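You operate a simulated robot arm through the tools that you are given. There is no shell and no other tool. Be economical: measure what you need, move in short steps, check, and stop when the job is done.

The job below is to be done with a simulated robot arm. You get a single attempt, and the scene is never put back.

JOB
Shut the big hood down: hood dial, three zones and hood switch off.
Fine: hood switch last; watch till the display reads under 60 C.

It is judged by the outcome, as a careful person would: the job done as asked, and still so three seconds after it is handed in. It fails if anything else is knocked over, pushed out of place, dropped, spilled or broken.

ROBOT AND FRAMES
A 7-joint arm with a two-finger parallel gripper on a trunk, on a base that drives. Base frame: it is fixed to the floor where the robot stands at the start and does not move with it; the origin is under the middle of the robot, x ahead of it, y to its left, z up. Lengths are in mm, angles in rad, forces in N, time in s.
With the tool pointing down near the work surface it reaches from about 380 to 880 mm from the robot's upright axis, wherever it stands. Its first joint turns from -2.897 to 2.897 rad. Places, roughly: blue switch [500, -100, 1000]; heater display [600, -100, 1200]; hood dial [500, -100, 1100]; hood switch [700, 0, 1100]; white switch [700, 0, 1000]; yellow switch [600, -100, 1000]. Payload 3.43 kg.
Tool frame: the origin (TCP) lies between the finger pads and is the grasp point; the fingertips stand 34 mm ahead of it; z points along the fingers, y is the line along which they close. Largest opening 128 mm; finger width 24, thickness 12; the body of the gripper, 48 by 130 mm, starts 96 mm behind the TCP.
Orientation is that of the tool frame in the base frame, as a unit quaternion [x, y, z, w]. With the fingers straight down and closing along the base's y, the tool's x points along the base's -x, its y along +y and its z along -z.

CONTROLS
- The arm moves only by the tool jog_arm. Its argument "increments" is a list of rows, each a list of 7 numbers: the shift along the tool's x, y, z in units of 500 mm (1.0 is 500 mm), then the turn, a rotation vector about the tool's x, y, z in units of 180 degrees (1.0 is 180 degrees), then the gripper command, from -1 (shut) to 1 (fully open), values between in proportion. In form: [[tx, ty, tz, ax, ay, az, jaw], ...]. A call has 1 to 12 rows; each row is the pose to reach, as a shift and turn from the pose commanded when the call began, along the tool's axes at that moment. A call with a number of a shift or a turn outside -1 to 1 is refused whole. A row lasts 0.2 s, in which the tool goes at most 50 mm and 0.15 rad; a call with a longer step from one row to the next is refused whole, and so is a gripper value outside its range. A pose out of reach is approached as far as the arm can. The call stops where the force on the tool passes 90 N (or 10 N more than at its start, if that is more) or the arm is blocked; 0.2 s more then pass. Each finger travels about 153 mm/s and halts on what it meets, pressing with about 42 N; the grip force reading is that of the motor and also rises with nothing between the fingers. The clock runs only during rows and for 0.2 s after the last one: add rows that repeat a pose to give the fingers time. It gives the time, the measured TCP pose, the force on the tool (base axes), the opening and the grip force at its end, in the units of the frame above (readings bear some noise), with the torque about the TCP (base axes, N m) and any sound that the robot's microphone picked up.
- Cameras (640 x 400 px; columns grow to the right, rows downward): "scene" is now at [186, -5.5, 1566.8]; the picture's right is [-0.01, -1.00, 0.00], its down [-0.78, 0.01, -0.62] and it looks along [0.62, -0.01, -0.78] (base axes); focal length 284 px, centre (320, 200). "wrist" rides on the gripper at [76, -11, -160] in the tool frame; the picture's right is [0.15, 0.99, 0.00], its down [-0.88, 0.13, -0.46] and it looks along [-0.45, 0.07, 0.89] (tool axes); focal length 234 px, centre (320, 200). There is no depth. A picture from a camera that has moved, and an enlarged one, comes with that camera's place and axes in the base frame and with its lens. The place of the scene camera against the robot may be out by one fixed shift of up to 25 mm in any direction.
- get_image(camera): a new picture of that camera. The clock stands still meanwhile.
- drive_base(legs): drives the robot by 1 to 6 legs, each [ahead, turn to the left] in mm and rad, along the robot's own axes; the way and the turn of a leg run together, so that a leg with both is an arc; at most 1500 mm and 3.142 rad a leg. The arm and the cameras ride along, it lands a little off, and it stops where it bumps. It gives what a move gives.
- turn_head(pan, tilt): turns the head with the scene camera to pan (to the left, within 2.304 rad either way) and tilt (down, from -0.506 to 1.204), counted from straight ahead of the robot. It gives what a move gives.
- close_up(camera, box): a new picture of the part [left, top, right, bottom] of that camera's present view, enlarged. The clock stands still meanwhile.
- job_done(): hands the job in; it is judged then, once.

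Go step by step. Nothing tells you exact positions but the pictures and the camera data: compare them with the known pose of the tool, close in by small moves and look again before you grip or let go. The budget is 120 turns and 78 pictures, counting those below and the enlarged ones. Unless the task says otherwise, let go and move clear before handing in, and close with one line.

The tools are called after "Call:" as a command line: name --pt "numbers of a row" for each row, then --argument value for the rest, lists and objects as JSON in quotes. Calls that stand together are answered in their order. jog_arm: Moves the arm, as the interface text tells. Its arguments: {"type":"object","properties":{"increments":{"type":"array","items":{"type":"array","items":{"type":"number"}}}},"required":["increments"]} The other tools are called the same way: drive_base (legs) drives the base; turn_head (pan, tilt) turns the head that bears the scene camera; get_image (camera) takes a picture; close_up (camera, box) takes an enlarged picture of a part of a camera's view; job_done () hands the job in.

At the start:

```text
t: 0.0
tcp_pos: [462.1, 86.8, 1272.5]
orientation: [0.0, 1.0, 0.001, 0.0]
wrist_force: [-0.3, -0.6, 0.2]
moment: [0.0, 0.03, 0.0]
grip_width: 127.9
grip_force: 0.0
robot x, y, heading: [0.8, -4.4, 0.002]
head pan, tilt: [-0.009, 0.899]
```

scene: 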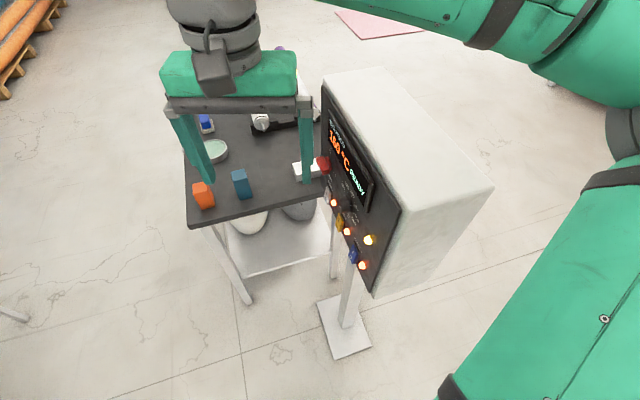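
wrist: 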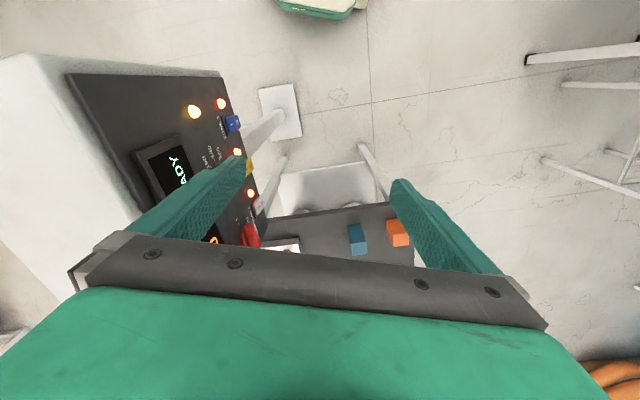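

The control box stands ahead to the right with its panel facing left (+y). I'll take enlarged views to identify the controls.

Call:
close_up --camera "scene" --box '[290, 90, 418, 290]'

Call:
close_up --camera "wrist" --box '[60, 60, 300, 260]'

```text
2.00 times, centred on (354, 190) of scene
camera zoom: at [186.0, -5.5, 1566.8], right [-0.01, -1.0, 0.0], down [-0.78, 0.01, -0.62], along [0.62, -0.01, -0.78], focal length 568 px, centre (252, 220)
```

zoom: 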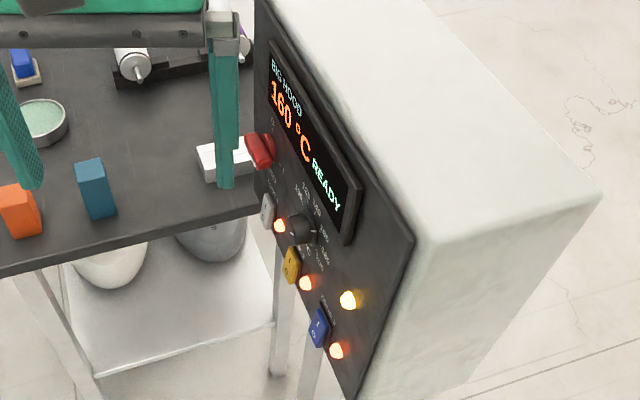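

```text
2.00 times, centred on (180, 160) of wrist
camera zoom: at [387.4, 74.6, 1433.1], right [-0.15, 0.99, 0.0], down [0.88, 0.13, 0.46], along [0.45, 0.07, -0.89], focal length 468 px, centre (600, 280)
```

zoom: 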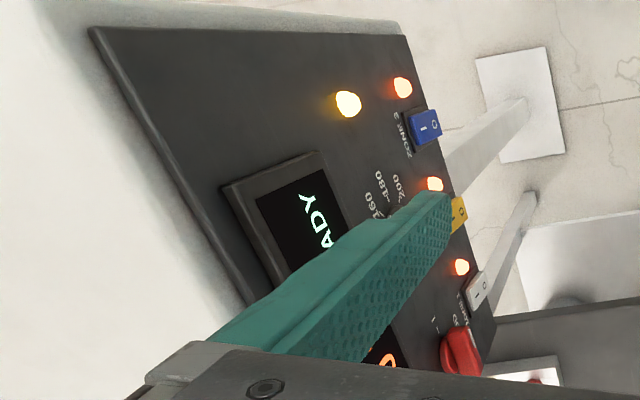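

The panel runs roughly from (653,-32) to (483,-84), facing about (-0.29, 0.96). I'll turn the tool to point at it, backing away a bit.

Call:
jog_arm --pt "0 0.02 0 0.0417 0 0 1" --pt "0 0.04 0.02 0.0833 0 0 1" --pt "0 0.06 0.04 0.125 0 0 1" --pt "0 0.08 0.06 0.1667 0 0 1" --pt "0 0.1 0.08 0.2083 0 0 1" --pt "0 0.12 0.1 0.25 0 0 1" --pt "0 0.14 0.12 0.2917 0 0 1" --pt "0 0.16 0.14 0.3333 0 0 1" --pt "0 0.18 0.16 0.375 0 0 1" --pt "0 0.2 0.18 0.4167 0 0 1" --pt "0 0.2 0.2 0.4583 0 0 1" --pt "0 0.2 0.2 0.5 0 0 1"

```text
t: 2.6
tcp_pos: [415.2, 136.7, 1092.1]
orientation: [-0.011, 0.744, -0.668, -0.006]
wrist_force: [-0.9, 0.9, -0.2]
moment: [0.01, -0.02, 0.03]
grip_width: 128.2
grip_force: 0.1
out of reach, approached as far as the arm can: row 5, 6, 7, 8, 9, 10, 11, 12
robot x, y, heading: [-0.1, -2.5, -0.002]
head pan, tilt: [-0.009, 0.899]
```

The arm is at its limit in this posture, so the base will probably have to move to face the panel. I'll look at the panel and at the surroundings first.

Call:
get_image --camera "wrist"

Call:
turn_head --pan 0.9 --tilt 0.8

Call:
get_image --camera "scene"

```text
73 pictures are left
camera wrist: at [340.0, 293.6, 1121.2], right [-0.17, 0.11, -0.98], down [0.87, 0.47, -0.1], along [0.45, -0.87, -0.17], focal length 234 px, centre (320, 200)
```

wrist: 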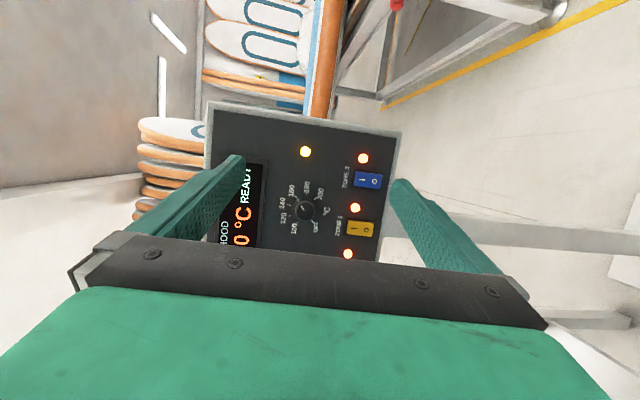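

```text
t: 3.8
tcp_pos: [416.0, 137.0, 1091.2]
orientation: [-0.011, 0.746, -0.666, -0.007]
wrist_force: [-0.1, 0.7, 0.2]
moment: [-0.01, 0.01, 0.0]
grip_width: 127.9
grip_force: 0.0
robot x, y, heading: [-0.2, 0.1, 0.001]
head pan, tilt: [0.901, 0.799]
```

```text
72 pictures are left
camera scene: at [160.7, 58.5, 1574.6], right [0.78, -0.62, 0.0], down [-0.45, -0.56, -0.7], along [0.43, 0.55, -0.72], focal length 284 px, centre (320, 200)
```

scene: 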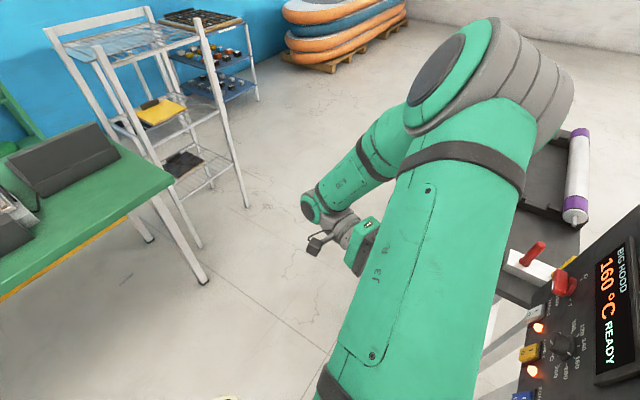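

Facing the panel squarely is blocked on the left by the table (its near corner is about (557,451)). I plan to stand at about (180,370), heading -0.8. Before driving I'll fold the tool back to point down.

Call:
jog_arm --pt "0 -0.02 0 -0.0417 0 0 1" --pt "0 -0.04 0 -0.0833 0 0 1" --pt "0 -0.06 0 -0.125 0 0 1" --pt "0 -0.08 0 -0.1667 0 0 1" --pt "0 -0.1 0 -0.2083 0 0 1" --pt "0 -0.12 0 -0.25 0 0 1" --pt "0 -0.14 0 -0.2917 0 0 1" --pt "0 -0.16 0 -0.3333 0 0 1" --pt "0 -0.18 0 -0.375 0 0 1" --pt "0 -0.2 0 -0.4167 0 0 1" --pt "0 -0.2 0 -0.4583 0 0 1" --pt "0 -0.2 0 -0.5 0 0 1"

```text
t: 6.4
tcp_pos: [420.2, 127.6, 1203.1]
orientation: [-0.004, 0.998, 0.062, 0.001]
wrist_force: [0.0, -0.9, 0.0]
moment: [-0.04, -0.05, -0.01]
grip_width: 128.2
grip_force: 0.0
robot x, y, heading: [2.3, 2.4, 0.003]
head pan, tilt: [0.901, 0.799]
```

The tool points down again and sits clear. I'll drive in small legs to the new stand.

Call:
drive_base --legs '[[0, 1.13], [415, 0], [0, -1.94]]'

Call:
turn_head --pan 0.1 --tilt 0.75

Call:
get_image --camera "scene"

Call:
get_image --camera "wrist"

```text
t: 17.4
tcp_pos: [560.7, 164.8, 1202.2]
orientation: [0.385, 0.921, 0.056, 0.023]
wrist_force: [0.7, 0.2, -0.7]
moment: [0.0, 0.01, -0.03]
grip_width: 127.9
grip_force: 0.0
robot x, y, heading: [178.2, 379.5, -0.8]
head pan, tilt: [0.901, 0.799]
```

```text
t: 18.6
tcp_pos: [560.4, 164.4, 1201.3]
orientation: [0.385, 0.921, 0.056, 0.024]
wrist_force: [-0.5, 0.0, -0.2]
moment: [-0.01, -0.02, 0.02]
grip_width: 127.9
grip_force: 0.0
robot x, y, heading: [176.8, 376.2, -0.801]
head pan, tilt: [0.099, 0.75]
```

```text
71 pictures are left
camera scene: at [319.5, 244.6, 1578.6], right [-0.64, -0.76, 0.0], down [-0.52, 0.44, -0.73], along [0.56, -0.47, -0.68], focal length 284 px, centre (320, 200)
```

scene: 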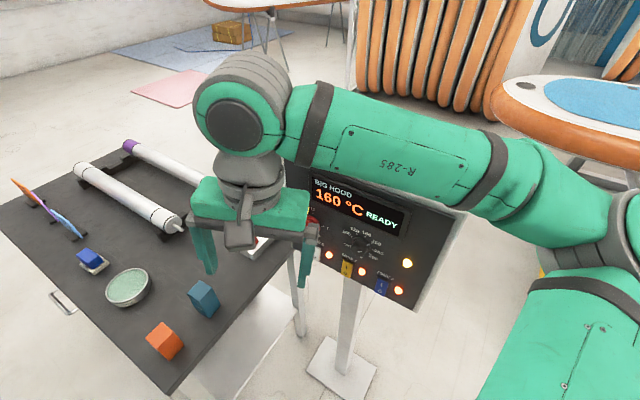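

```text
70 pictures are left
camera wrist: at [486.2, 196.6, 1359.5], right [0.6, 0.79, 0.12], down [0.67, -0.58, 0.47], along [0.44, -0.2, -0.88], focal length 234 px, centre (320, 200)
```

wrist: 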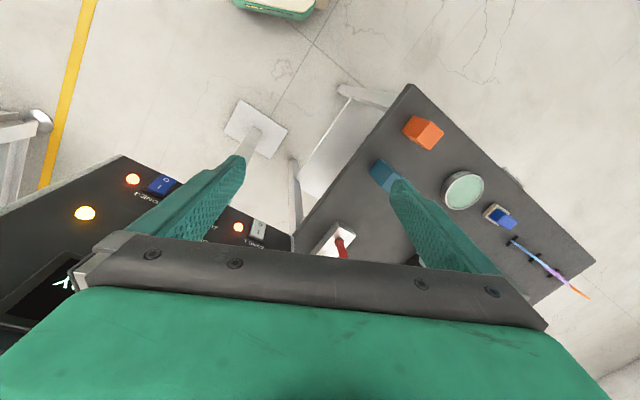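

The stand is good and nothing has been touched. Next is a closer view of the panel.

Call:
close_up --camera "scene" --box '[285, 160, 445, 310]'

```text
2.67 times, centred on (365, 235) of scene
camera zoom: at [319.5, 244.6, 1578.6], right [-0.64, -0.76, 0.0], down [-0.52, 0.44, -0.73], along [0.56, -0.47, -0.68], focal length 758 px, centre (200, 107)
```

zoom: 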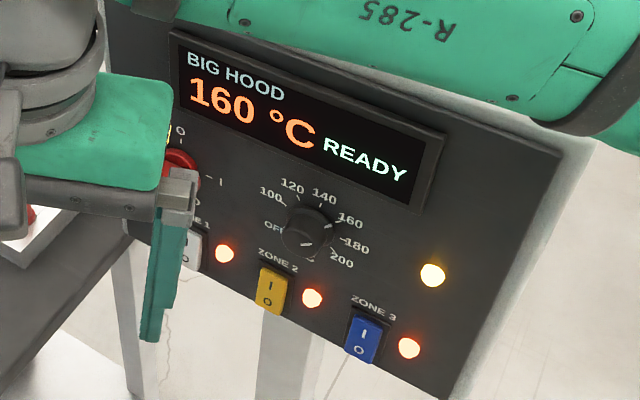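

Now I'll yaw the tool to line up with the panel normal, then pitch it forward so it points at the panel.

Call:
jog_arm --pt "0 0 0 0 0 0.0385 1" --pt "0 0 0 0 0 0.077 1" --pt "0 0 0 0 0 0.1155 1" --pt "0 0 0 0 0 0.154 1" --pt "0 0 0 0 0 0.154 1"

Call:
jog_arm --pt "0 0 0 0 -0.042 0 1" --pt "0 0 0.01 0 -0.084 0 1" --pt "0 0 0.02 0 -0.126 0 1" --pt "0 0 0.03 0 -0.168 0 1" --pt "0 0 0.04 0 -0.21 0 1" --pt "0 0 0.06 0 -0.252 0 1" --pt "0 0 0.08 0 -0.294 0 1" --pt "0 0 0.1 0 -0.336 0 1" --pt "0 0 0.12 0 -0.378 0 1" --pt "0 0 0.14 0 -0.42 0 1" --pt "0 0 0.16 0 -0.462 0 1" --pt "0 0 0.18 0 -0.5 0 1"

Call:
get_image --camera "wrist"

```text
t: 19.8
tcp_pos: [560.5, 164.4, 1200.3]
orientation: [0.596, 0.801, 0.059, 0.009]
wrist_force: [0.3, -0.1, -0.4]
moment: [0.02, -0.05, 0.0]
grip_width: 127.9
grip_force: 0.1
robot x, y, heading: [179.3, 375.4, -0.803]
head pan, tilt: [0.099, 0.75]
```

```text
t: 22.4
tcp_pos: [563.5, 179.9, 1081.2]
orientation: [0.468, 0.577, -0.381, 0.55]
wrist_force: [-0.1, -0.1, 0.0]
moment: [0.01, 0.0, -0.02]
grip_width: 128.0
grip_force: 0.1
out of reach, approached as far as the arm can: row 6, 7, 8, 9, 10, 11, 12
robot x, y, heading: [179.9, 378.5, -0.803]
head pan, tilt: [0.099, 0.75]
```

```text
68 pictures are left
camera wrist: at [512.0, 338.4, 1021.9], right [0.96, 0.29, -0.07], down [-0.04, 0.36, 0.93], along [0.29, -0.89, 0.36], focal length 234 px, centre (320, 200)
```

wrist: 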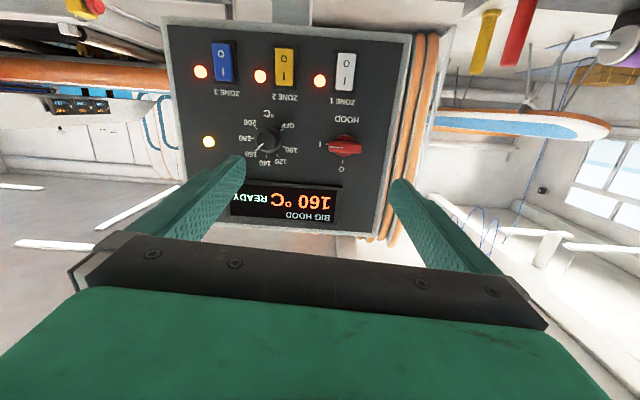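

Clear view: ZONE 3 blue, ZONE 2 yellow, ZONE 1 white rockers (I on top, O below), the black dial at 160 and the red HOOD rotary at I. I'll enlarge it for detail.

Call:
close_up --camera "wrist" --box '[170, 30, 400, 180]'

```text
2.67 times, centred on (285, 105) of wrist
camera zoom: at [512.0, 338.4, 1021.9], right [0.96, 0.29, -0.07], down [-0.04, 0.36, 0.93], along [0.29, -0.89, 0.36], focal length 624 px, centre (413, 453)
```

zoom: 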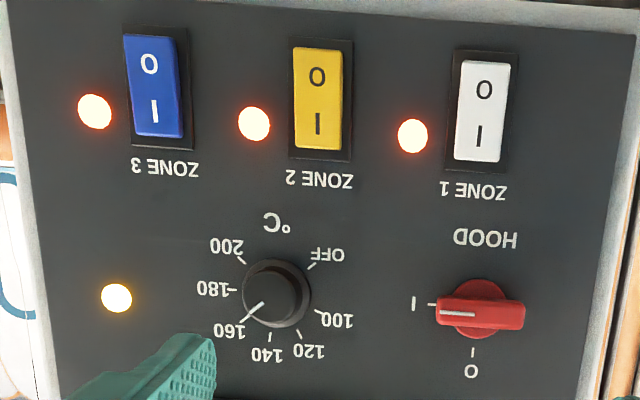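

The dial must go counter-clockwise about 175° to OFF, and the hood lever 90° counter-clockwise to O. I'll level the tool roll while moving toward the panel, in front of the dial.

Call:
jog_arm --pt "0 0 0.04 0 0 -0.01 1" --pt "0 0 0.08 0 0 -0.02 1" --pt "0 0 0.12 0 0 -0.033 1" --pt "0 0 0.16 0 0 -0.033 1" --pt "0 0 0.16 0 0 -0.033 1"

```text
t: 23.6
tcp_pos: [594.5, 112.1, 1070.2]
orientation: [0.439, 0.607, -0.405, 0.524]
wrist_force: [-0.2, 0.2, -0.7]
moment: [0.01, 0.0, 0.0]
grip_width: 128.1
grip_force: 0.1
out of reach, approached as far as the arm can: row 1, 2, 3, 4, 5
robot x, y, heading: [180.1, 377.5, -0.799]
head pan, tilt: [0.099, 0.75]
```

The arm can't fully level the tool this close in, so I'll back the base up by 120 mm for a more stretched posture.

Call:
drive_base --legs '[[-120, 0]]'

Call:
jog_arm --pt "0 0 0.06 0 0 0 1" --pt "0 0 0.12 0 0 0 1" --pt "0 0 0.12 0 0 0 1"

```text
t: 24.8
tcp_pos: [512.6, 199.0, 1070.4]
orientation: [0.44, 0.608, -0.402, 0.524]
wrist_force: [0.2, 0.4, 0.1]
moment: [0.02, 0.01, 0.02]
grip_width: 127.9
grip_force: 0.0
robot x, y, heading: [94.3, 463.6, -0.803]
head pan, tilt: [0.099, 0.75]
```

```text
t: 25.6
tcp_pos: [528.3, 141.3, 1062.8]
orientation: [0.441, 0.608, -0.401, 0.524]
wrist_force: [0.7, 0.5, 0.0]
moment: [0.01, -0.03, 0.0]
grip_width: 128.1
grip_force: 0.1
robot x, y, heading: [94.4, 464.5, -0.799]
head pan, tilt: [0.099, 0.75]
```

That pose was reached exactly. Now I'll level the pitch and line up with the dial, then look.

Call:
jog_arm --pt "-0.01 -0.03 0 0 -0.02 0.005 1" --pt "-0.02 -0.067 0 0 -0.038 0.0095 1" --pt "-0.02 -0.067 0 0 -0.038 0.0095 1"

Call:
get_image --camera "wrist"

```text
t: 26.4
tcp_pos: [518.6, 131.4, 1073.6]
orientation: [0.439, 0.601, -0.41, 0.528]
wrist_force: [-0.8, 0.0, 0.6]
moment: [-0.01, 0.03, -0.02]
grip_width: 128.0
grip_force: 0.0
out of reach, approached as far as the arm can: row 1, 2, 3
robot x, y, heading: [95.0, 459.7, -0.797]
head pan, tilt: [0.099, 0.75]
```

```text
66 pictures are left
camera wrist: at [460.9, 287.9, 1014.9], right [0.94, 0.29, -0.17], down [0.05, 0.39, 0.92], along [0.33, -0.88, 0.35], focal length 234 px, centre (320, 200)
```

wrist: 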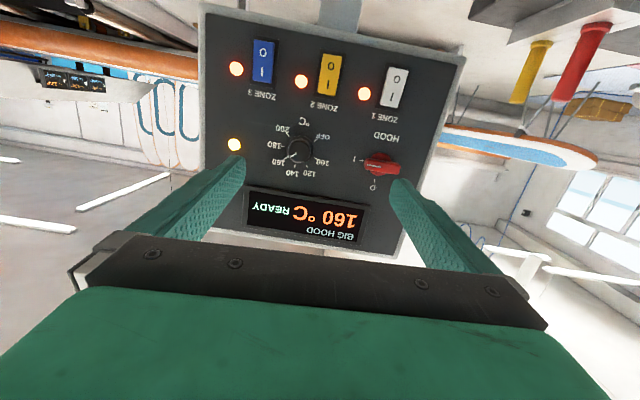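

The pitch is still about 6° low. I'll move forward, since the reach grows in that direction, and see whether the limit relaxes.

Call:
jog_arm --pt "0 0 0.05 0 0 0 1" --pt "0 0 0.1 0 0 0 1" --pt "0 0 0.14 0 0 0 1" --pt "0 0 0.14 0 0 0 1"

```text
t: 27.4
tcp_pos: [541.8, 63.7, 1069.4]
orientation: [0.44, 0.6, -0.408, 0.53]
wrist_force: [0.6, -0.5, 0.2]
moment: [0.01, -0.01, -0.02]
grip_width: 128.1
grip_force: 0.0
robot x, y, heading: [98.7, 464.6, -0.805]
head pan, tilt: [0.099, 0.75]
```

Call:
jog_arm --pt "0 0 0 0 -0.017 0.005 1" --pt "0 0 0 0 -0.034 0.0095 1" --pt "0 0 0 0 -0.034 0.0095 1"

Call:
get_image --camera "wrist"

```text
t: 28.2
tcp_pos: [553.4, 49.4, 1094.8]
orientation: [0.429, 0.557, -0.422, 0.572]
wrist_force: [0.4, 0.8, -0.8]
moment: [0.03, 0.02, -0.03]
grip_width: 128.0
grip_force: 0.1
out of reach, approached as far as the arm can: row 2, 3
robot x, y, heading: [94.0, 465.5, -0.803]
head pan, tilt: [0.099, 0.75]
```

```text
65 pictures are left
camera wrist: at [501.3, 200.3, 1017.1], right [0.95, 0.27, -0.12], down [-0.02, 0.48, 0.88], along [0.3, -0.84, 0.46], focal length 234 px, centre (320, 200)
```

wrist: 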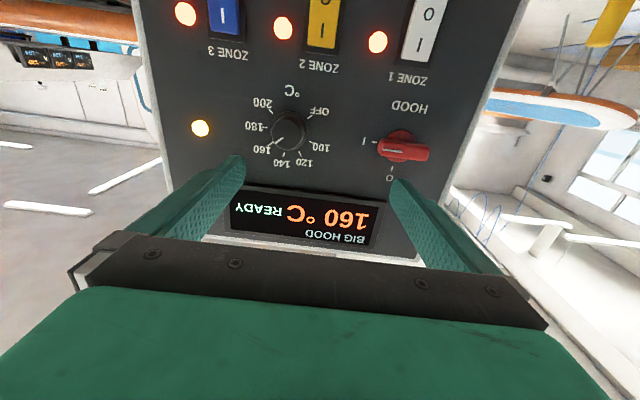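

The tool is level now. The dial sits about 33 mm right of and 30 mm below the tool axis, so I'll shift by that much.

Call:
jog_arm --pt "0.03 -0.033 0 0 0 0 1" --pt "0.06 -0.067 0 0 0 0 1" --pt "0.06 -0.067 0 0 0 0 1"

Call:
get_image --camera "wrist"

```text
t: 29.0
tcp_pos: [541.0, 24.5, 1088.6]
orientation: [0.429, 0.554, -0.422, 0.575]
wrist_force: [-0.3, -0.6, -0.1]
moment: [0.0, 0.05, 0.01]
grip_width: 127.8
grip_force: 0.0
out of reach, approached as far as the arm can: row 1, 2, 3
robot x, y, heading: [90.3, 461.0, -0.802]
head pan, tilt: [0.099, 0.75]
```

```text
64 pictures are left
camera wrist: at [488.3, 172.5, 1009.1], right [0.95, 0.27, -0.12], down [-0.03, 0.48, 0.88], along [0.3, -0.83, 0.47], focal length 234 px, centre (320, 200)
```

wrist: 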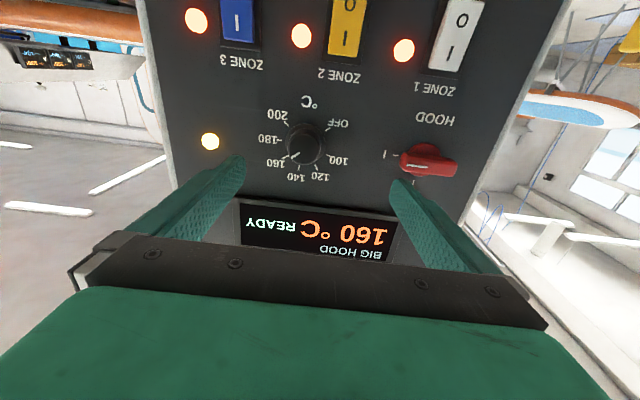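

The arm still sits at a wrist limit this low, so I'll back up another 120 mm, then re-approach along the panel.

Call:
drive_base --legs '[[-120, 0]]'

Call:
jog_arm --pt "0 0.06 0.03 0 0 0 1" --pt "0 0.12 0.06 0 0 0 1" --pt "0.01 0.124 0.1 0 0 0 1" --pt "0.03 0.124 0.14 0 0 0 1" --pt "0.05 0.124 0.16 0 0 0 1" --pt "0.05 0.124 0.16 0 0 0 1"

Call:
get_image --camera "wrist"

```text
t: 30.2
tcp_pos: [458.8, 110.5, 1086.6]
orientation: [0.428, 0.556, -0.422, 0.575]
wrist_force: [0.1, 1.6, 0.5]
moment: [-0.03, 0.01, -0.02]
grip_width: 127.7
grip_force: 0.0
robot x, y, heading: [8.9, 546.7, -0.801]
head pan, tilt: [0.099, 0.75]
```

```text
t: 31.6
tcp_pos: [540.4, 52.1, 1063.6]
orientation: [0.427, 0.556, -0.421, 0.576]
wrist_force: [-0.3, 0.4, 0.9]
moment: [0.06, 0.01, 0.02]
grip_width: 128.0
grip_force: 0.1
robot x, y, heading: [10.0, 548.9, -0.797]
head pan, tilt: [0.099, 0.75]
```

```text
63 pictures are left
camera wrist: at [486.6, 200.5, 985.4], right [0.95, 0.27, -0.12], down [-0.03, 0.48, 0.88], along [0.3, -0.83, 0.47], focal length 234 px, centre (320, 200)
```

wrist: 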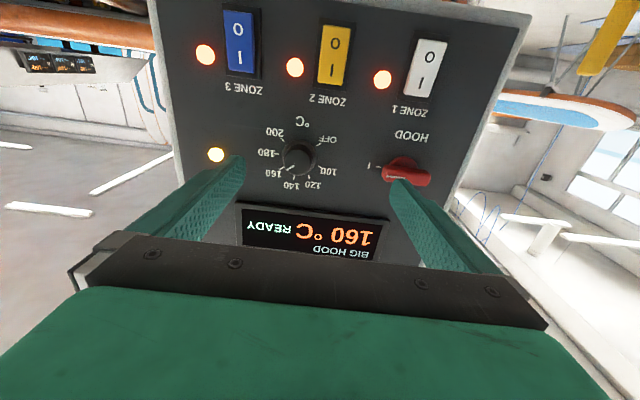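

The pose is reached cleanly now, with the dial about 23 mm to the right of the tool axis. I'll center on it, narrow the jaws to about 60 mm and pre-rotate clockwise 45°.

Call:
jog_arm --pt "0.002 -0.02 0 0 0 0.042 -0.06" --pt "0.005 -0.047 0 0 0 0.084 -0.06" --pt "0.005 -0.047 0.02 0 0 0.125 -0.06" --pt "0.005 -0.047 0.04 0 0 0.167 -0.06" --pt "0.005 -0.047 0.06 0 0 0.209 -0.06" --pt "0.005 -0.047 0.06 0 0 0.25 -0.06" --pt "0.005 -0.047 0.06 0 0 0.25 -0.06"

Call:
get_image --camera "wrist"

Call:
get_image --camera "scene"

```text
t: 33.2
tcp_pos: [525.3, 14.5, 1062.3]
orientation: [0.609, 0.349, -0.169, 0.692]
wrist_force: [-0.4, 0.4, 0.0]
moment: [0.0, 0.02, -0.01]
grip_width: 60.3
grip_force: 0.0
robot x, y, heading: [12.3, 550.5, -0.797]
head pan, tilt: [0.099, 0.75]
```

```text
62 pictures are left
camera wrist: at [527.5, 179.5, 999.1], right [0.75, 0.23, 0.62], down [-0.66, 0.3, 0.69], along [-0.02, -0.93, 0.37], focal length 234 px, centre (320, 200)
```

wrist: 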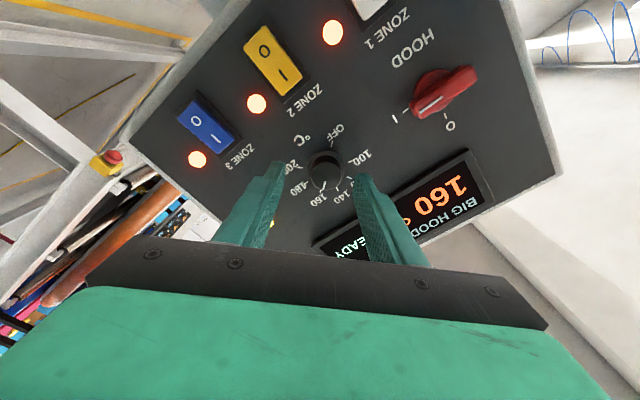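

```text
61 pictures are left
camera scene: at [153.2, 415.7, 1578.6], right [-0.64, -0.77, 0.0], down [-0.52, 0.44, -0.73], along [0.56, -0.47, -0.68], focal length 284 px, centre (320, 200)
```

scene: 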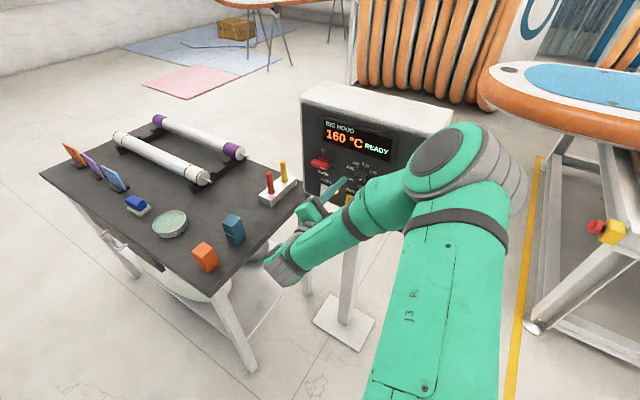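

The dial sits between the fingers, 6 mm off. I'll center it and advance 22 mm.

Call:
jog_arm --pt "0.002 0.013 0 0 0 0 -0.06" --pt "0.002 0.013 0.022 0 0 0 -0.06" --pt "0.002 0.013 0.044 0 0 0 -0.06"

Call:
close_up --camera "wrist" --box '[200, 80, 440, 230]'

```text
t: 34.0
tcp_pos: [536.7, -6.0, 1068.0]
orientation: [0.608, 0.349, -0.169, 0.693]
wrist_force: [0.7, -0.1, -0.1]
moment: [0.0, 0.01, -0.01]
grip_width: 60.2
grip_force: 0.0
robot x, y, heading: [8.6, 551.0, -0.797]
head pan, tilt: [0.099, 0.75]
```

```text
2.67 times, centred on (320, 155) of wrist
camera zoom: at [538.5, 159.7, 1004.9], right [0.75, 0.23, 0.62], down [-0.66, 0.3, 0.69], along [-0.02, -0.93, 0.37], focal length 624 px, centre (320, 320)
```

zoom: 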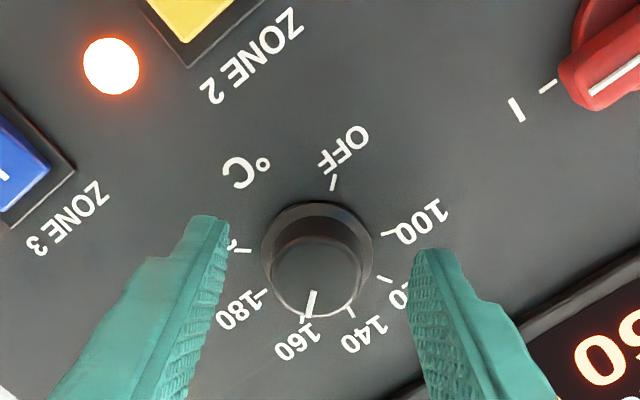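

Well centered. I'll advance 16 mm and close on the dial.

Call:
jog_arm --pt "0 0 0.016 0 0 0 -0.06" --pt "0 0 0.032 0 0 0 -0.06" --pt "0 0 0.032 0 0 0 -1" --pt "0 0 0.032 0 0 0 -1"

Call:
close_up --camera "wrist" --box '[200, 80, 440, 230]'

```text
t: 35.0
tcp_pos: [541.7, -20.6, 1066.5]
orientation: [0.608, 0.349, -0.169, 0.693]
wrist_force: [6.1, -2.1, 4.3]
moment: [-0.35, -0.03, 0.44]
grip_width: 32.0
grip_force: 45.0
robot x, y, heading: [10.5, 549.2, -0.799]
head pan, tilt: [0.099, 0.75]
```

```text
2.67 times, centred on (320, 155) of wrist
camera zoom: at [543.2, 145.1, 1004.4], right [0.75, 0.23, 0.62], down [-0.66, 0.3, 0.69], along [-0.02, -0.93, 0.38], focal length 624 px, centre (320, 320)
```

zoom: 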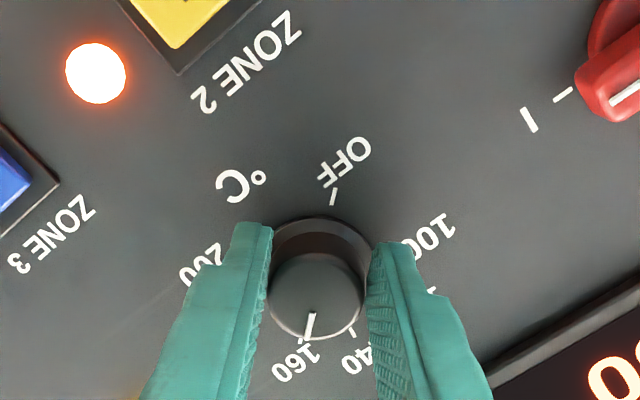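

Gripped at 32 mm with a small side load. I'll turn 88° counter-clockwise.

Call:
jog_arm --pt "0 0 0 0 0 -0.041 -1" --pt "0 0 0 0 0 -0.082 -1" --pt "0 0 0 0 0 -0.123 -1" --pt "0 0 0 0 0 -0.164 -1" --pt "0 0 0 0 0 -0.205 -1" --pt "0 0 0 0 0 -0.246 -1" --pt "0 0 0 0 0 -0.287 -1" --pt "0 0 0 0 0 -0.328 -1" --pt "0 0 0 0 0 -0.369 -1" --pt "0 0 0 0 0 -0.41 -1" --pt "0 0 0 0 0 -0.45 -1" --pt "0 0 0 0 0 -0.49 -1"

Call:
close_up --camera "wrist" --box '[200, 80, 440, 230]'

```text
t: 37.6
tcp_pos: [534.4, -24.0, 1072.2]
orientation: [0.198, 0.668, -0.611, 0.377]
wrist_force: [-59.5, 1.4, 30.1]
moment: [-1.11, -0.51, -2.02]
grip_width: 32.8
grip_force: 44.3
robot x, y, heading: [12.4, 547.4, -0.804]
head pan, tilt: [0.099, 0.75]
```

```text
2.67 times, centred on (320, 155) of wrist
camera zoom: at [437.1, 111.9, 1018.4], right [0.62, 0.15, -0.77], down [0.54, 0.64, 0.55], along [0.57, -0.76, 0.32], focal length 624 px, centre (320, 320)
```

zoom: 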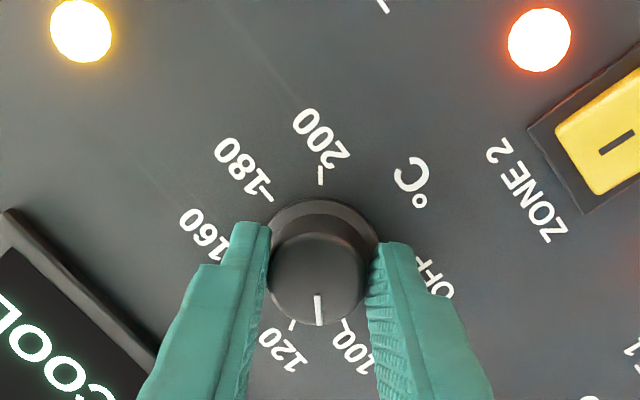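

The dial turned along to between 120 and 100, but a side force built up. I'll release, rotate back and recenter.

Call:
jog_arm --pt "0 0 0 0 0 0 -0.25" --pt "0 0 0 0 0 0 -0.25"

Call:
close_up --camera "wrist" --box '[200, 80, 440, 230]'

```text
t: 38.2
tcp_pos: [543.2, -18.8, 1066.5]
orientation: [0.193, 0.674, -0.603, 0.38]
wrist_force: [-9.2, 2.6, 7.7]
moment: [-0.29, -0.07, -0.45]
grip_width: 54.8
grip_force: 5.8
robot x, y, heading: [11.5, 546.6, -0.797]
head pan, tilt: [0.099, 0.75]
```

```text
2.67 times, centred on (320, 155) of wrist
camera zoom: at [441.8, 116.5, 1014.9], right [0.62, 0.17, -0.77], down [0.53, 0.64, 0.56], along [0.58, -0.75, 0.31], focal length 624 px, centre (320, 320)
```

zoom: 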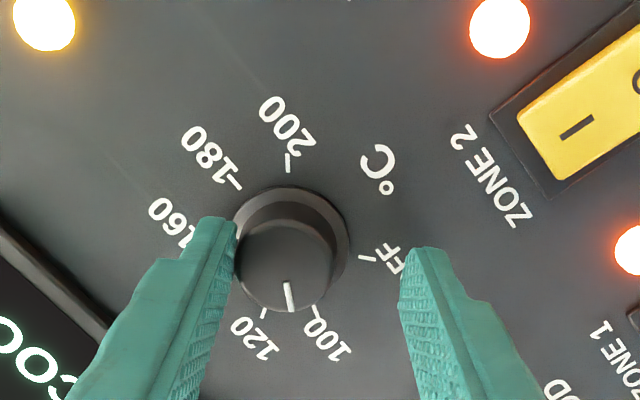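

The knob is about 8 mm toward the left finger. I'll center on it and rotate back 88° for a second grip.

Call:
jog_arm --pt "0 -0.016 0 0 0 0 -0.2" --pt "0 -0.016 0 0 0 0.045 -0.2" --pt "0 -0.016 0 0 0 0.09 -0.2" --pt "0 -0.016 0 0 0 0.135 -0.2" --pt "0 -0.016 0 0 0 0.18 -0.2" --pt "0 -0.016 0 0 0 0.225 -0.2" --pt "0 -0.016 0 0 0 0.27 -0.2" --pt "0 -0.016 0 0 0 0.315 -0.2" --pt "0 -0.016 0 0 0 0.36 -0.2" --pt "0 -0.016 0 0 0 0.405 -0.2" --pt "0 -0.016 0 0 0 0.45 -0.2" --pt "0 -0.016 0 0 0 0.49 -0.2"

Call:
close_up --camera "wrist" --box '[200, 80, 440, 230]'

```text
t: 40.9
tcp_pos: [536.6, -22.4, 1072.5]
orientation: [0.609, 0.349, -0.169, 0.692]
wrist_force: [-0.6, 0.1, -0.6]
moment: [-0.02, -0.03, 0.05]
grip_width: 51.2
grip_force: 0.1
robot x, y, heading: [10.8, 547.3, -0.799]
head pan, tilt: [0.099, 0.75]
```

```text
2.67 times, centred on (320, 155) of wrist
camera zoom: at [538.0, 142.7, 1009.2], right [0.75, 0.23, 0.62], down [-0.66, 0.3, 0.69], along [-0.02, -0.93, 0.37], focal length 624 px, centre (320, 320)
```

zoom: 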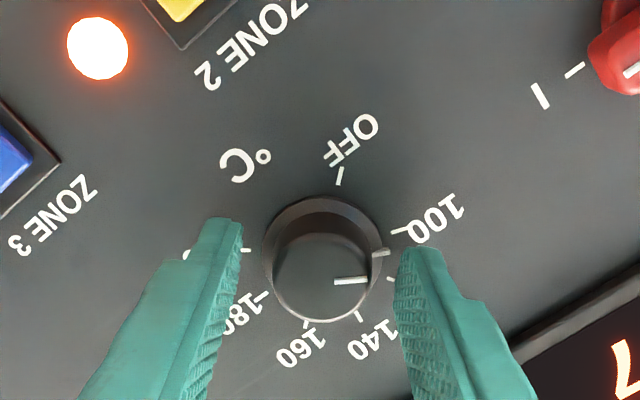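

Well centered and unloaded, with the pointer near 110. OFF is about 77° further counter-clockwise, so I'll grip and turn.

Call:
jog_arm --pt "0 0 0 0 0 0 -1" --pt "0 0 0 0 0 -0.04 -1" --pt "0 0 0 0 0 -0.08 -1" --pt "0 0 0 0 0 -0.12 -1" --pt "0 0 0 0 0 -0.16 -1" --pt "0 0 0 0 0 -0.2 -1" --pt "0 0 0 0 0 -0.24 -1" --pt "0 0 0 0 0 -0.28 -1" --pt "0 0 0 0 0 -0.32 -1" --pt "0 0 0 0 0 -0.36 -1" --pt "0 0 0 0 0 -0.4 -1" --pt "0 0 0 0 0 -0.43 -1"

Call:
close_up --camera "wrist" --box '[200, 80, 440, 230]'

```text
t: 43.5
tcp_pos: [533.8, -22.5, 1072.3]
orientation: [0.258, 0.652, -0.566, 0.433]
wrist_force: [-14.3, 7.3, 0.8]
moment: [0.38, -0.8, -0.38]
grip_width: 32.4
grip_force: 45.0
robot x, y, heading: [10.2, 549.7, -0.799]
head pan, tilt: [0.099, 0.75]
```

```text
2.67 times, centred on (320, 155) of wrist
camera zoom: at [443.9, 115.9, 1010.4], right [0.74, 0.2, -0.64], down [0.42, 0.6, 0.68], along [0.52, -0.77, 0.37], focal length 624 px, centre (320, 320)
```

zoom: 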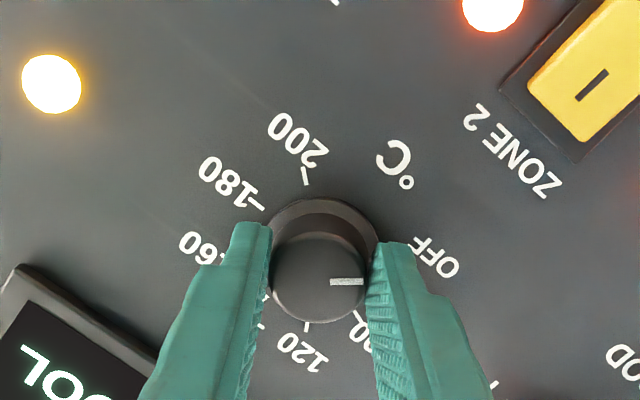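

The pointer now appears at or near OFF. I'll open the jaws to check.

Call:
jog_arm --pt "0 0 0 0 0 0 -0.2" --pt "0 0 0 0 0 0 -0.2"

Call:
close_up --camera "wrist" --box '[200, 80, 440, 230]'

```text
t: 44.0
tcp_pos: [536.3, -21.7, 1071.7]
orientation: [0.256, 0.653, -0.565, 0.435]
wrist_force: [0.5, 0.2, -1.0]
moment: [0.01, 0.0, 0.0]
grip_width: 51.4
grip_force: 0.1
robot x, y, heading: [10.9, 553.4, -0.8]
head pan, tilt: [0.099, 0.75]
```

```text
2.67 times, centred on (320, 155) of wrist
camera zoom: at [445.3, 116.1, 1010.3], right [0.74, 0.2, -0.64], down [0.41, 0.61, 0.68], along [0.52, -0.77, 0.37], focal length 624 px, centre (320, 320)
```

zoom: 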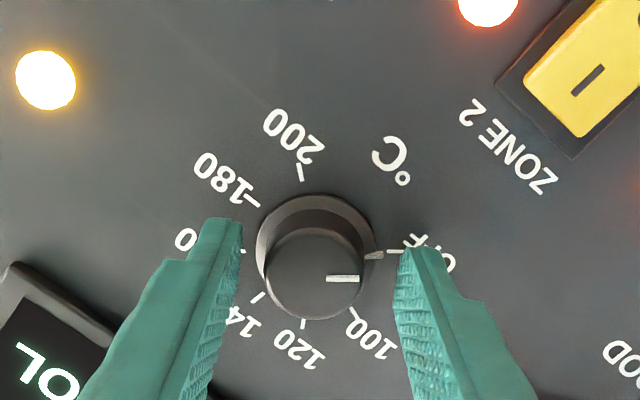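

The pointer lines up with the OFF tick. I'll retreat, straighten the wrist, close the jaws for pressing, and verify from further away.

Call:
jog_arm --pt "0 0 -0.05 0 0 0 -0.2" --pt "0 0 -0.1 0 0 0 -0.2" --pt "0 0 -0.16 0 0 0.04 -1" --pt "0 0 -0.16 0 0 0.08 -1" --pt "0 0 -0.16 0 0 0.12 -1" --pt "0 0 -0.16 0 0 0.16 -1" --pt "0 0 -0.16 0 0 0.18 -1" --pt "0 0 -0.16 0 0 0.18 -1"

Call:
get_image --camera "wrist"

Call:
close_up --camera "wrist" --box '[220, 80, 400, 230]'

```text
t: 45.9
tcp_pos: [513.0, 56.5, 1070.4]
orientation: [0.428, 0.555, -0.421, 0.575]
wrist_force: [0.9, 0.4, -0.2]
moment: [-0.02, 0.01, -0.01]
grip_width: 0.0
grip_force: 32.6
robot x, y, heading: [14.1, 547.8, -0.799]
head pan, tilt: [0.099, 0.75]
```

```text
53 pictures are left
camera wrist: at [460.1, 204.5, 992.8], right [0.95, 0.27, -0.12], down [-0.03, 0.48, 0.88], along [0.3, -0.83, 0.47], focal length 234 px, centre (320, 200)
```

wrist: 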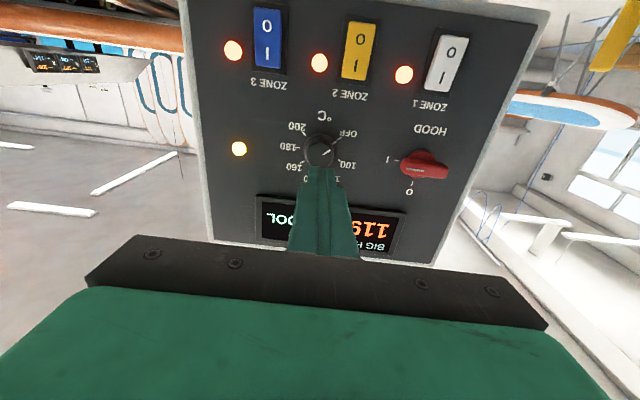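

```text
2.67 times, centred on (310, 155) of wrist
camera zoom: at [460.1, 204.5, 992.8], right [0.95, 0.27, -0.12], down [-0.03, 0.48, 0.88], along [0.3, -0.83, 0.47], focal length 624 px, centre (347, 320)
```

zoom: 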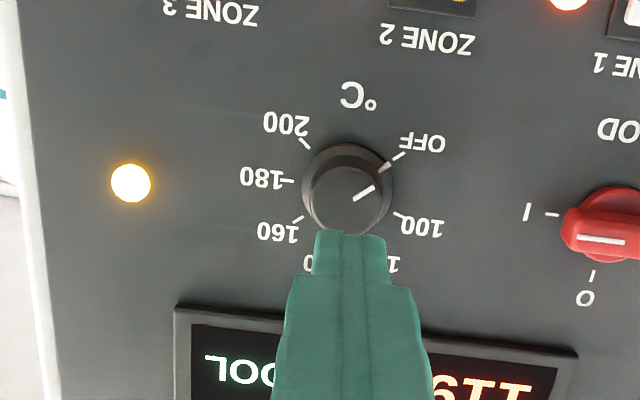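

The dial is at OFF and the display reads 119, cooling. By my estimate the zone rockers' O halves are about 115 mm lower, so I'll move in front of yellow first.

Call:
jog_arm --pt "0.07 0.015 0 0 0 0 -1" --pt "0.14 0.03 0 0 0 0 -1" --pt "0.21 0.04 0 0 0 0 -1" --pt "0.231 0.046 0 0 0 0 -1" --pt "0.231 0.046 0 0 0 0 -1"

Call:
get_image --camera "wrist"

```text
t: 47.0
tcp_pos: [539.7, 59.6, 955.7]
orientation: [0.428, 0.556, -0.421, 0.576]
wrist_force: [0.1, 0.5, 0.7]
moment: [-0.01, 0.01, 0.03]
grip_width: 0.0
grip_force: 33.1
robot x, y, heading: [9.4, 551.2, -0.803]
head pan, tilt: [0.099, 0.75]
```

```text
51 pictures are left
camera wrist: at [486.0, 209.0, 877.2], right [0.95, 0.27, -0.12], down [-0.03, 0.48, 0.88], along [0.3, -0.83, 0.47], focal length 234 px, centre (320, 200)
```

wrist: 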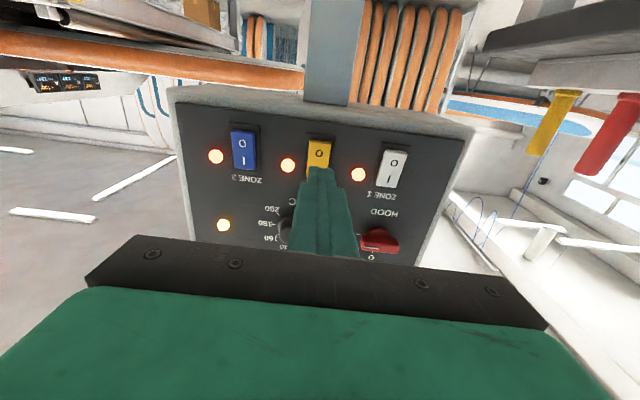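

The tool is right in front of yellow's O half. I'll lower 4 mm to bias toward the bottom edge and advance 64 mm.

Call:
jog_arm --pt "0.008 0 0.05 0 0 0 -1" --pt "0.008 0 0.1 0 0 0 -1" --pt "0.008 0 0.128 0 0 0 -1"

Call:
close_up --camera "wrist" --box '[220, 80, 420, 205]'

```text
t: 47.9
tcp_pos: [556.4, -2.1, 953.8]
orientation: [0.428, 0.555, -0.421, 0.576]
wrist_force: [0.2, -0.8, 0.1]
moment: [-0.01, -0.02, 0.01]
grip_width: 0.0
grip_force: 33.2
robot x, y, heading: [7.9, 545.9, -0.794]
head pan, tilt: [0.099, 0.75]
```

```text
3.20 times, centred on (320, 142) of wrist
camera zoom: at [503.8, 147.2, 874.8], right [0.95, 0.27, -0.12], down [-0.03, 0.48, 0.88], along [0.3, -0.83, 0.47], focal length 749 px, centre (320, 384)
```

zoom: 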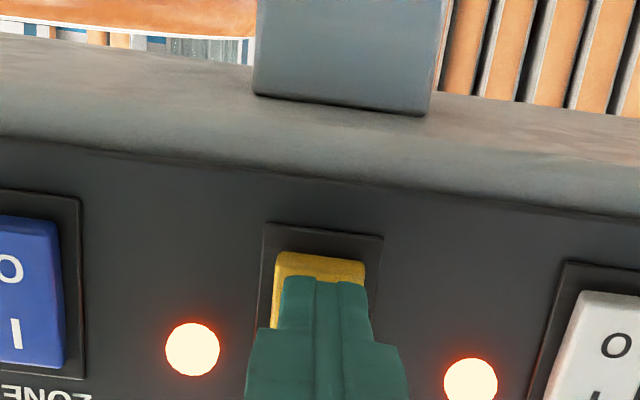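

The fingertip covers the O half. I'll press in small steps.

Call:
jog_arm --pt "0 0 0.008 0 0 0 -1" --pt "0 0 0.016 0 0 0 -1" --pt "0 0 0.024 0 0 0 -1"

```text
t: 48.6
tcp_pos: [560.1, -13.2, 954.2]
orientation: [0.427, 0.556, -0.42, 0.576]
wrist_force: [-0.1, 0.8, -0.6]
moment: [0.0, 0.03, 0.01]
grip_width: 0.2
grip_force: 33.1
robot x, y, heading: [8.6, 550.2, -0.799]
head pan, tilt: [0.099, 0.75]
```

Call:
jog_arm --pt "0 0 0.006 0 0 0 -1" --pt "0 0 0.012 0 0 0 -1" --pt "0 0 0.018 0 0 0 -1"

Call:
close_up --camera "wrist" --box '[220, 80, 420, 205]'

```text
t: 49.5
tcp_pos: [561.7, -15.2, 952.8]
orientation: [0.428, 0.557, -0.422, 0.574]
wrist_force: [-21.2, 32.5, 14.3]
moment: [-0.82, -0.47, -0.23]
grip_width: 0.1
grip_force: 33.5
robot x, y, heading: [11.6, 552.9, -0.795]
head pan, tilt: [0.099, 0.75]
stopped in row 3: the force on the tool passed its limit at 100 N (the readings are from after the stop); the commanded pose is now the measured one
```

```text
3.20 times, centred on (320, 142) of wrist
camera zoom: at [508.3, 133.8, 874.4], right [0.95, 0.27, -0.12], down [-0.02, 0.48, 0.88], along [0.3, -0.83, 0.47], focal length 749 px, centre (320, 384)
```

zoom: 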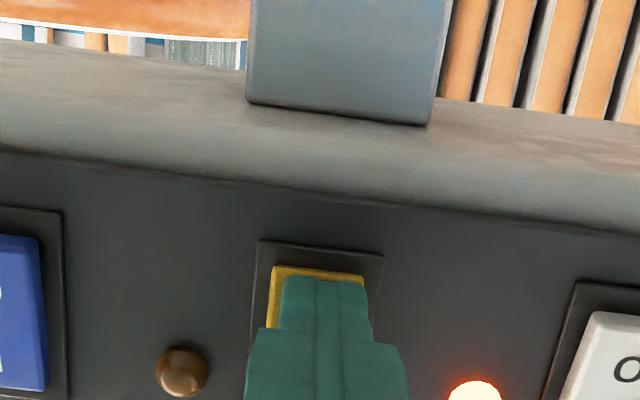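

Yellow is off: its lamp went dark. I'll back off 35 mm and shift to blue, 92 mm right.

Call:
jog_arm --pt "0 0 -0.035 0 0 0 -1" --pt "0 0 -0.07 0 0 0 -1" --pt "0 -0.06 -0.07 0 0 0 -1" --pt "0 -0.12 -0.07 0 0 0 -1" --pt "-0.006 -0.182 -0.07 0 0 0 -1" --pt "-0.006 -0.182 -0.07 0 0 0 -1"

Call:
get_image --camera "wrist"

```text
t: 50.9
tcp_pos: [485.0, 4.8, 971.1]
orientation: [0.438, 0.557, -0.424, 0.564]
wrist_force: [0.0, 0.4, -0.6]
moment: [-0.03, -0.01, 0.03]
grip_width: 0.2
grip_force: 32.7
out of reach, approached as far as the arm can: row 4, 5, 6
robot x, y, heading: [9.5, 551.4, -0.798]
head pan, tilt: [0.099, 0.75]
```

```text
48 pictures are left
camera wrist: at [435.5, 157.9, 896.2], right [0.96, 0.25, -0.12], down [-0.01, 0.47, 0.88], along [0.28, -0.85, 0.45], focal length 234 px, centre (320, 200)
```

wrist: 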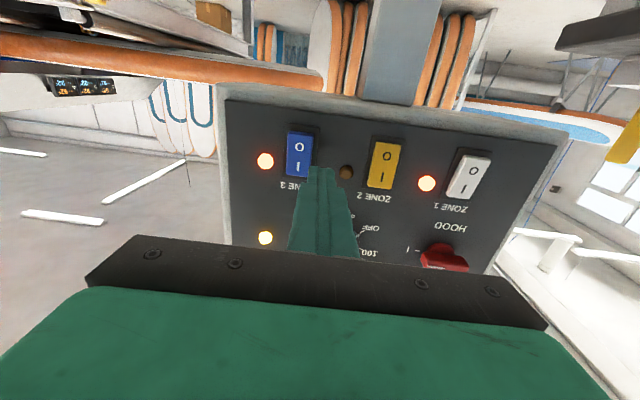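

Blue is slightly too close for this stance. I'll back the base 60 mm more and realign on blue.

Call:
drive_base --legs '[[-60, 0]]'

Call:
jog_arm --pt "0.02 0.005 0.05 0 0 0 -1" --pt "0.036 0.011 0.1 0 0 0 -1" --pt "0.036 0.011 0.105 0 0 0 -1"

Call:
get_image --camera "wrist"

```text
t: 51.6
tcp_pos: [486.6, 6.7, 972.5]
orientation: [0.438, 0.557, -0.423, 0.565]
wrist_force: [0.5, -1.0, 0.6]
moment: [0.0, -0.02, 0.0]
grip_width: 0.0
grip_force: 32.8
robot x, y, heading: [11.8, 548.9, -0.79]
head pan, tilt: [0.099, 0.75]
stopped in leg 1: the robot was blocked; the commanded pose is now the measured one
```

```text
t: 52.4
tcp_pos: [516.0, -35.3, 960.9]
orientation: [0.442, 0.557, -0.425, 0.56]
wrist_force: [0.4, -0.2, -0.1]
moment: [0.02, -0.02, -0.03]
grip_width: 0.1
grip_force: 32.9
out of reach, approached as far as the arm can: row 1, 2, 3
robot x, y, heading: [13.7, 549.2, -0.788]
head pan, tilt: [0.099, 0.75]
```

```text
47 pictures are left
camera wrist: at [466.9, 117.9, 887.4], right [0.96, 0.25, -0.12], down [0.0, 0.46, 0.89], along [0.28, -0.85, 0.44], focal length 234 px, centre (320, 200)
```

wrist: 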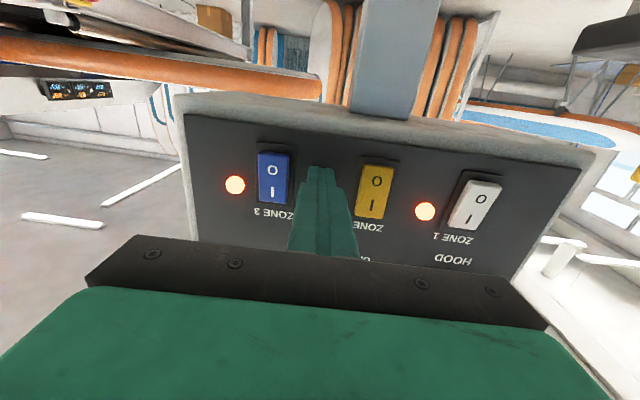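

The base is blocked behind me, and the tool came close to the panel between the switches. I'll pull the tool back and look behind the robot.

Call:
jog_arm --pt "0 0 -0.05 0 0 0 -1" --pt "0 0 -0.1 0 0 0 -1" --pt "0 0 -0.1 0 0 0 -1"

Call:
turn_head --pan 2.3 --tilt 1.0

Call:
get_image --camera "scene"

Call:
turn_head --pan -2.3 --tilt 1.0

Call:
get_image --camera "scene"

```text
t: 53.2
tcp_pos: [503.1, 13.1, 962.1]
orientation: [0.438, 0.557, -0.424, 0.564]
wrist_force: [1.0, 0.9, 0.2]
moment: [0.0, -0.03, 0.01]
grip_width: 0.0
grip_force: 33.0
robot x, y, heading: [10.9, 550.4, -0.794]
head pan, tilt: [0.099, 0.75]
```

```text
t: 55.3
tcp_pos: [503.5, 12.7, 960.8]
orientation: [0.438, 0.557, -0.424, 0.564]
wrist_force: [0.0, -0.5, -0.8]
moment: [0.02, 0.02, 0.0]
grip_width: 0.0
grip_force: 32.7
robot x, y, heading: [11.8, 548.9, -0.793]
head pan, tilt: [2.3, 1.0]
```

```text
46 pictures are left
camera scene: at [94.0, 539.1, 1559.5], right [1.0, -0.07, 0.0], down [-0.06, -0.84, -0.54], along [0.04, 0.54, -0.84], focal length 284 px, centre (320, 200)
```

scene: 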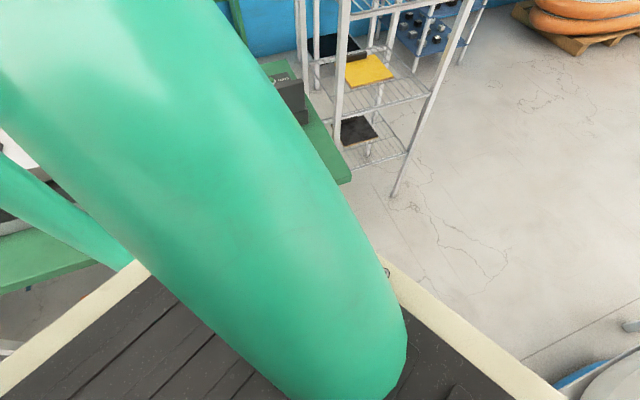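

```text
t: 59.0
tcp_pos: [502.5, 10.5, 961.3]
orientation: [0.438, 0.557, -0.424, 0.564]
wrist_force: [-0.1, -0.7, 0.2]
moment: [0.01, -0.02, 0.01]
grip_width: 0.0
grip_force: 33.1
robot x, y, heading: [10.8, 549.9, -0.792]
head pan, tilt: [-2.3, 1.0]
```

```text
45 pictures are left
camera scene: at [19.8, 466.3, 1559.5], right [-0.05, 1.0, 0.0], down [0.84, 0.04, -0.54], along [-0.54, -0.03, -0.84], focal length 284 px, centre (320, 200)
```

scene: 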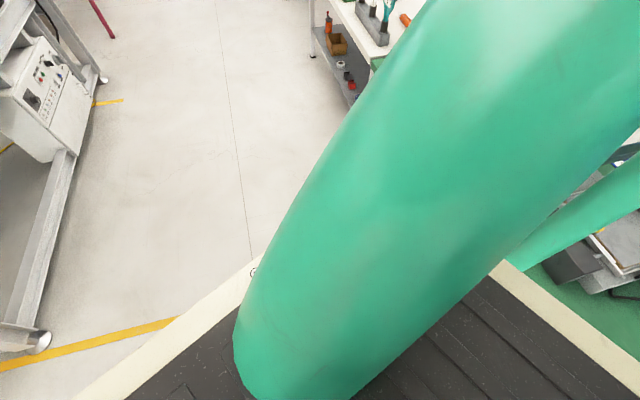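

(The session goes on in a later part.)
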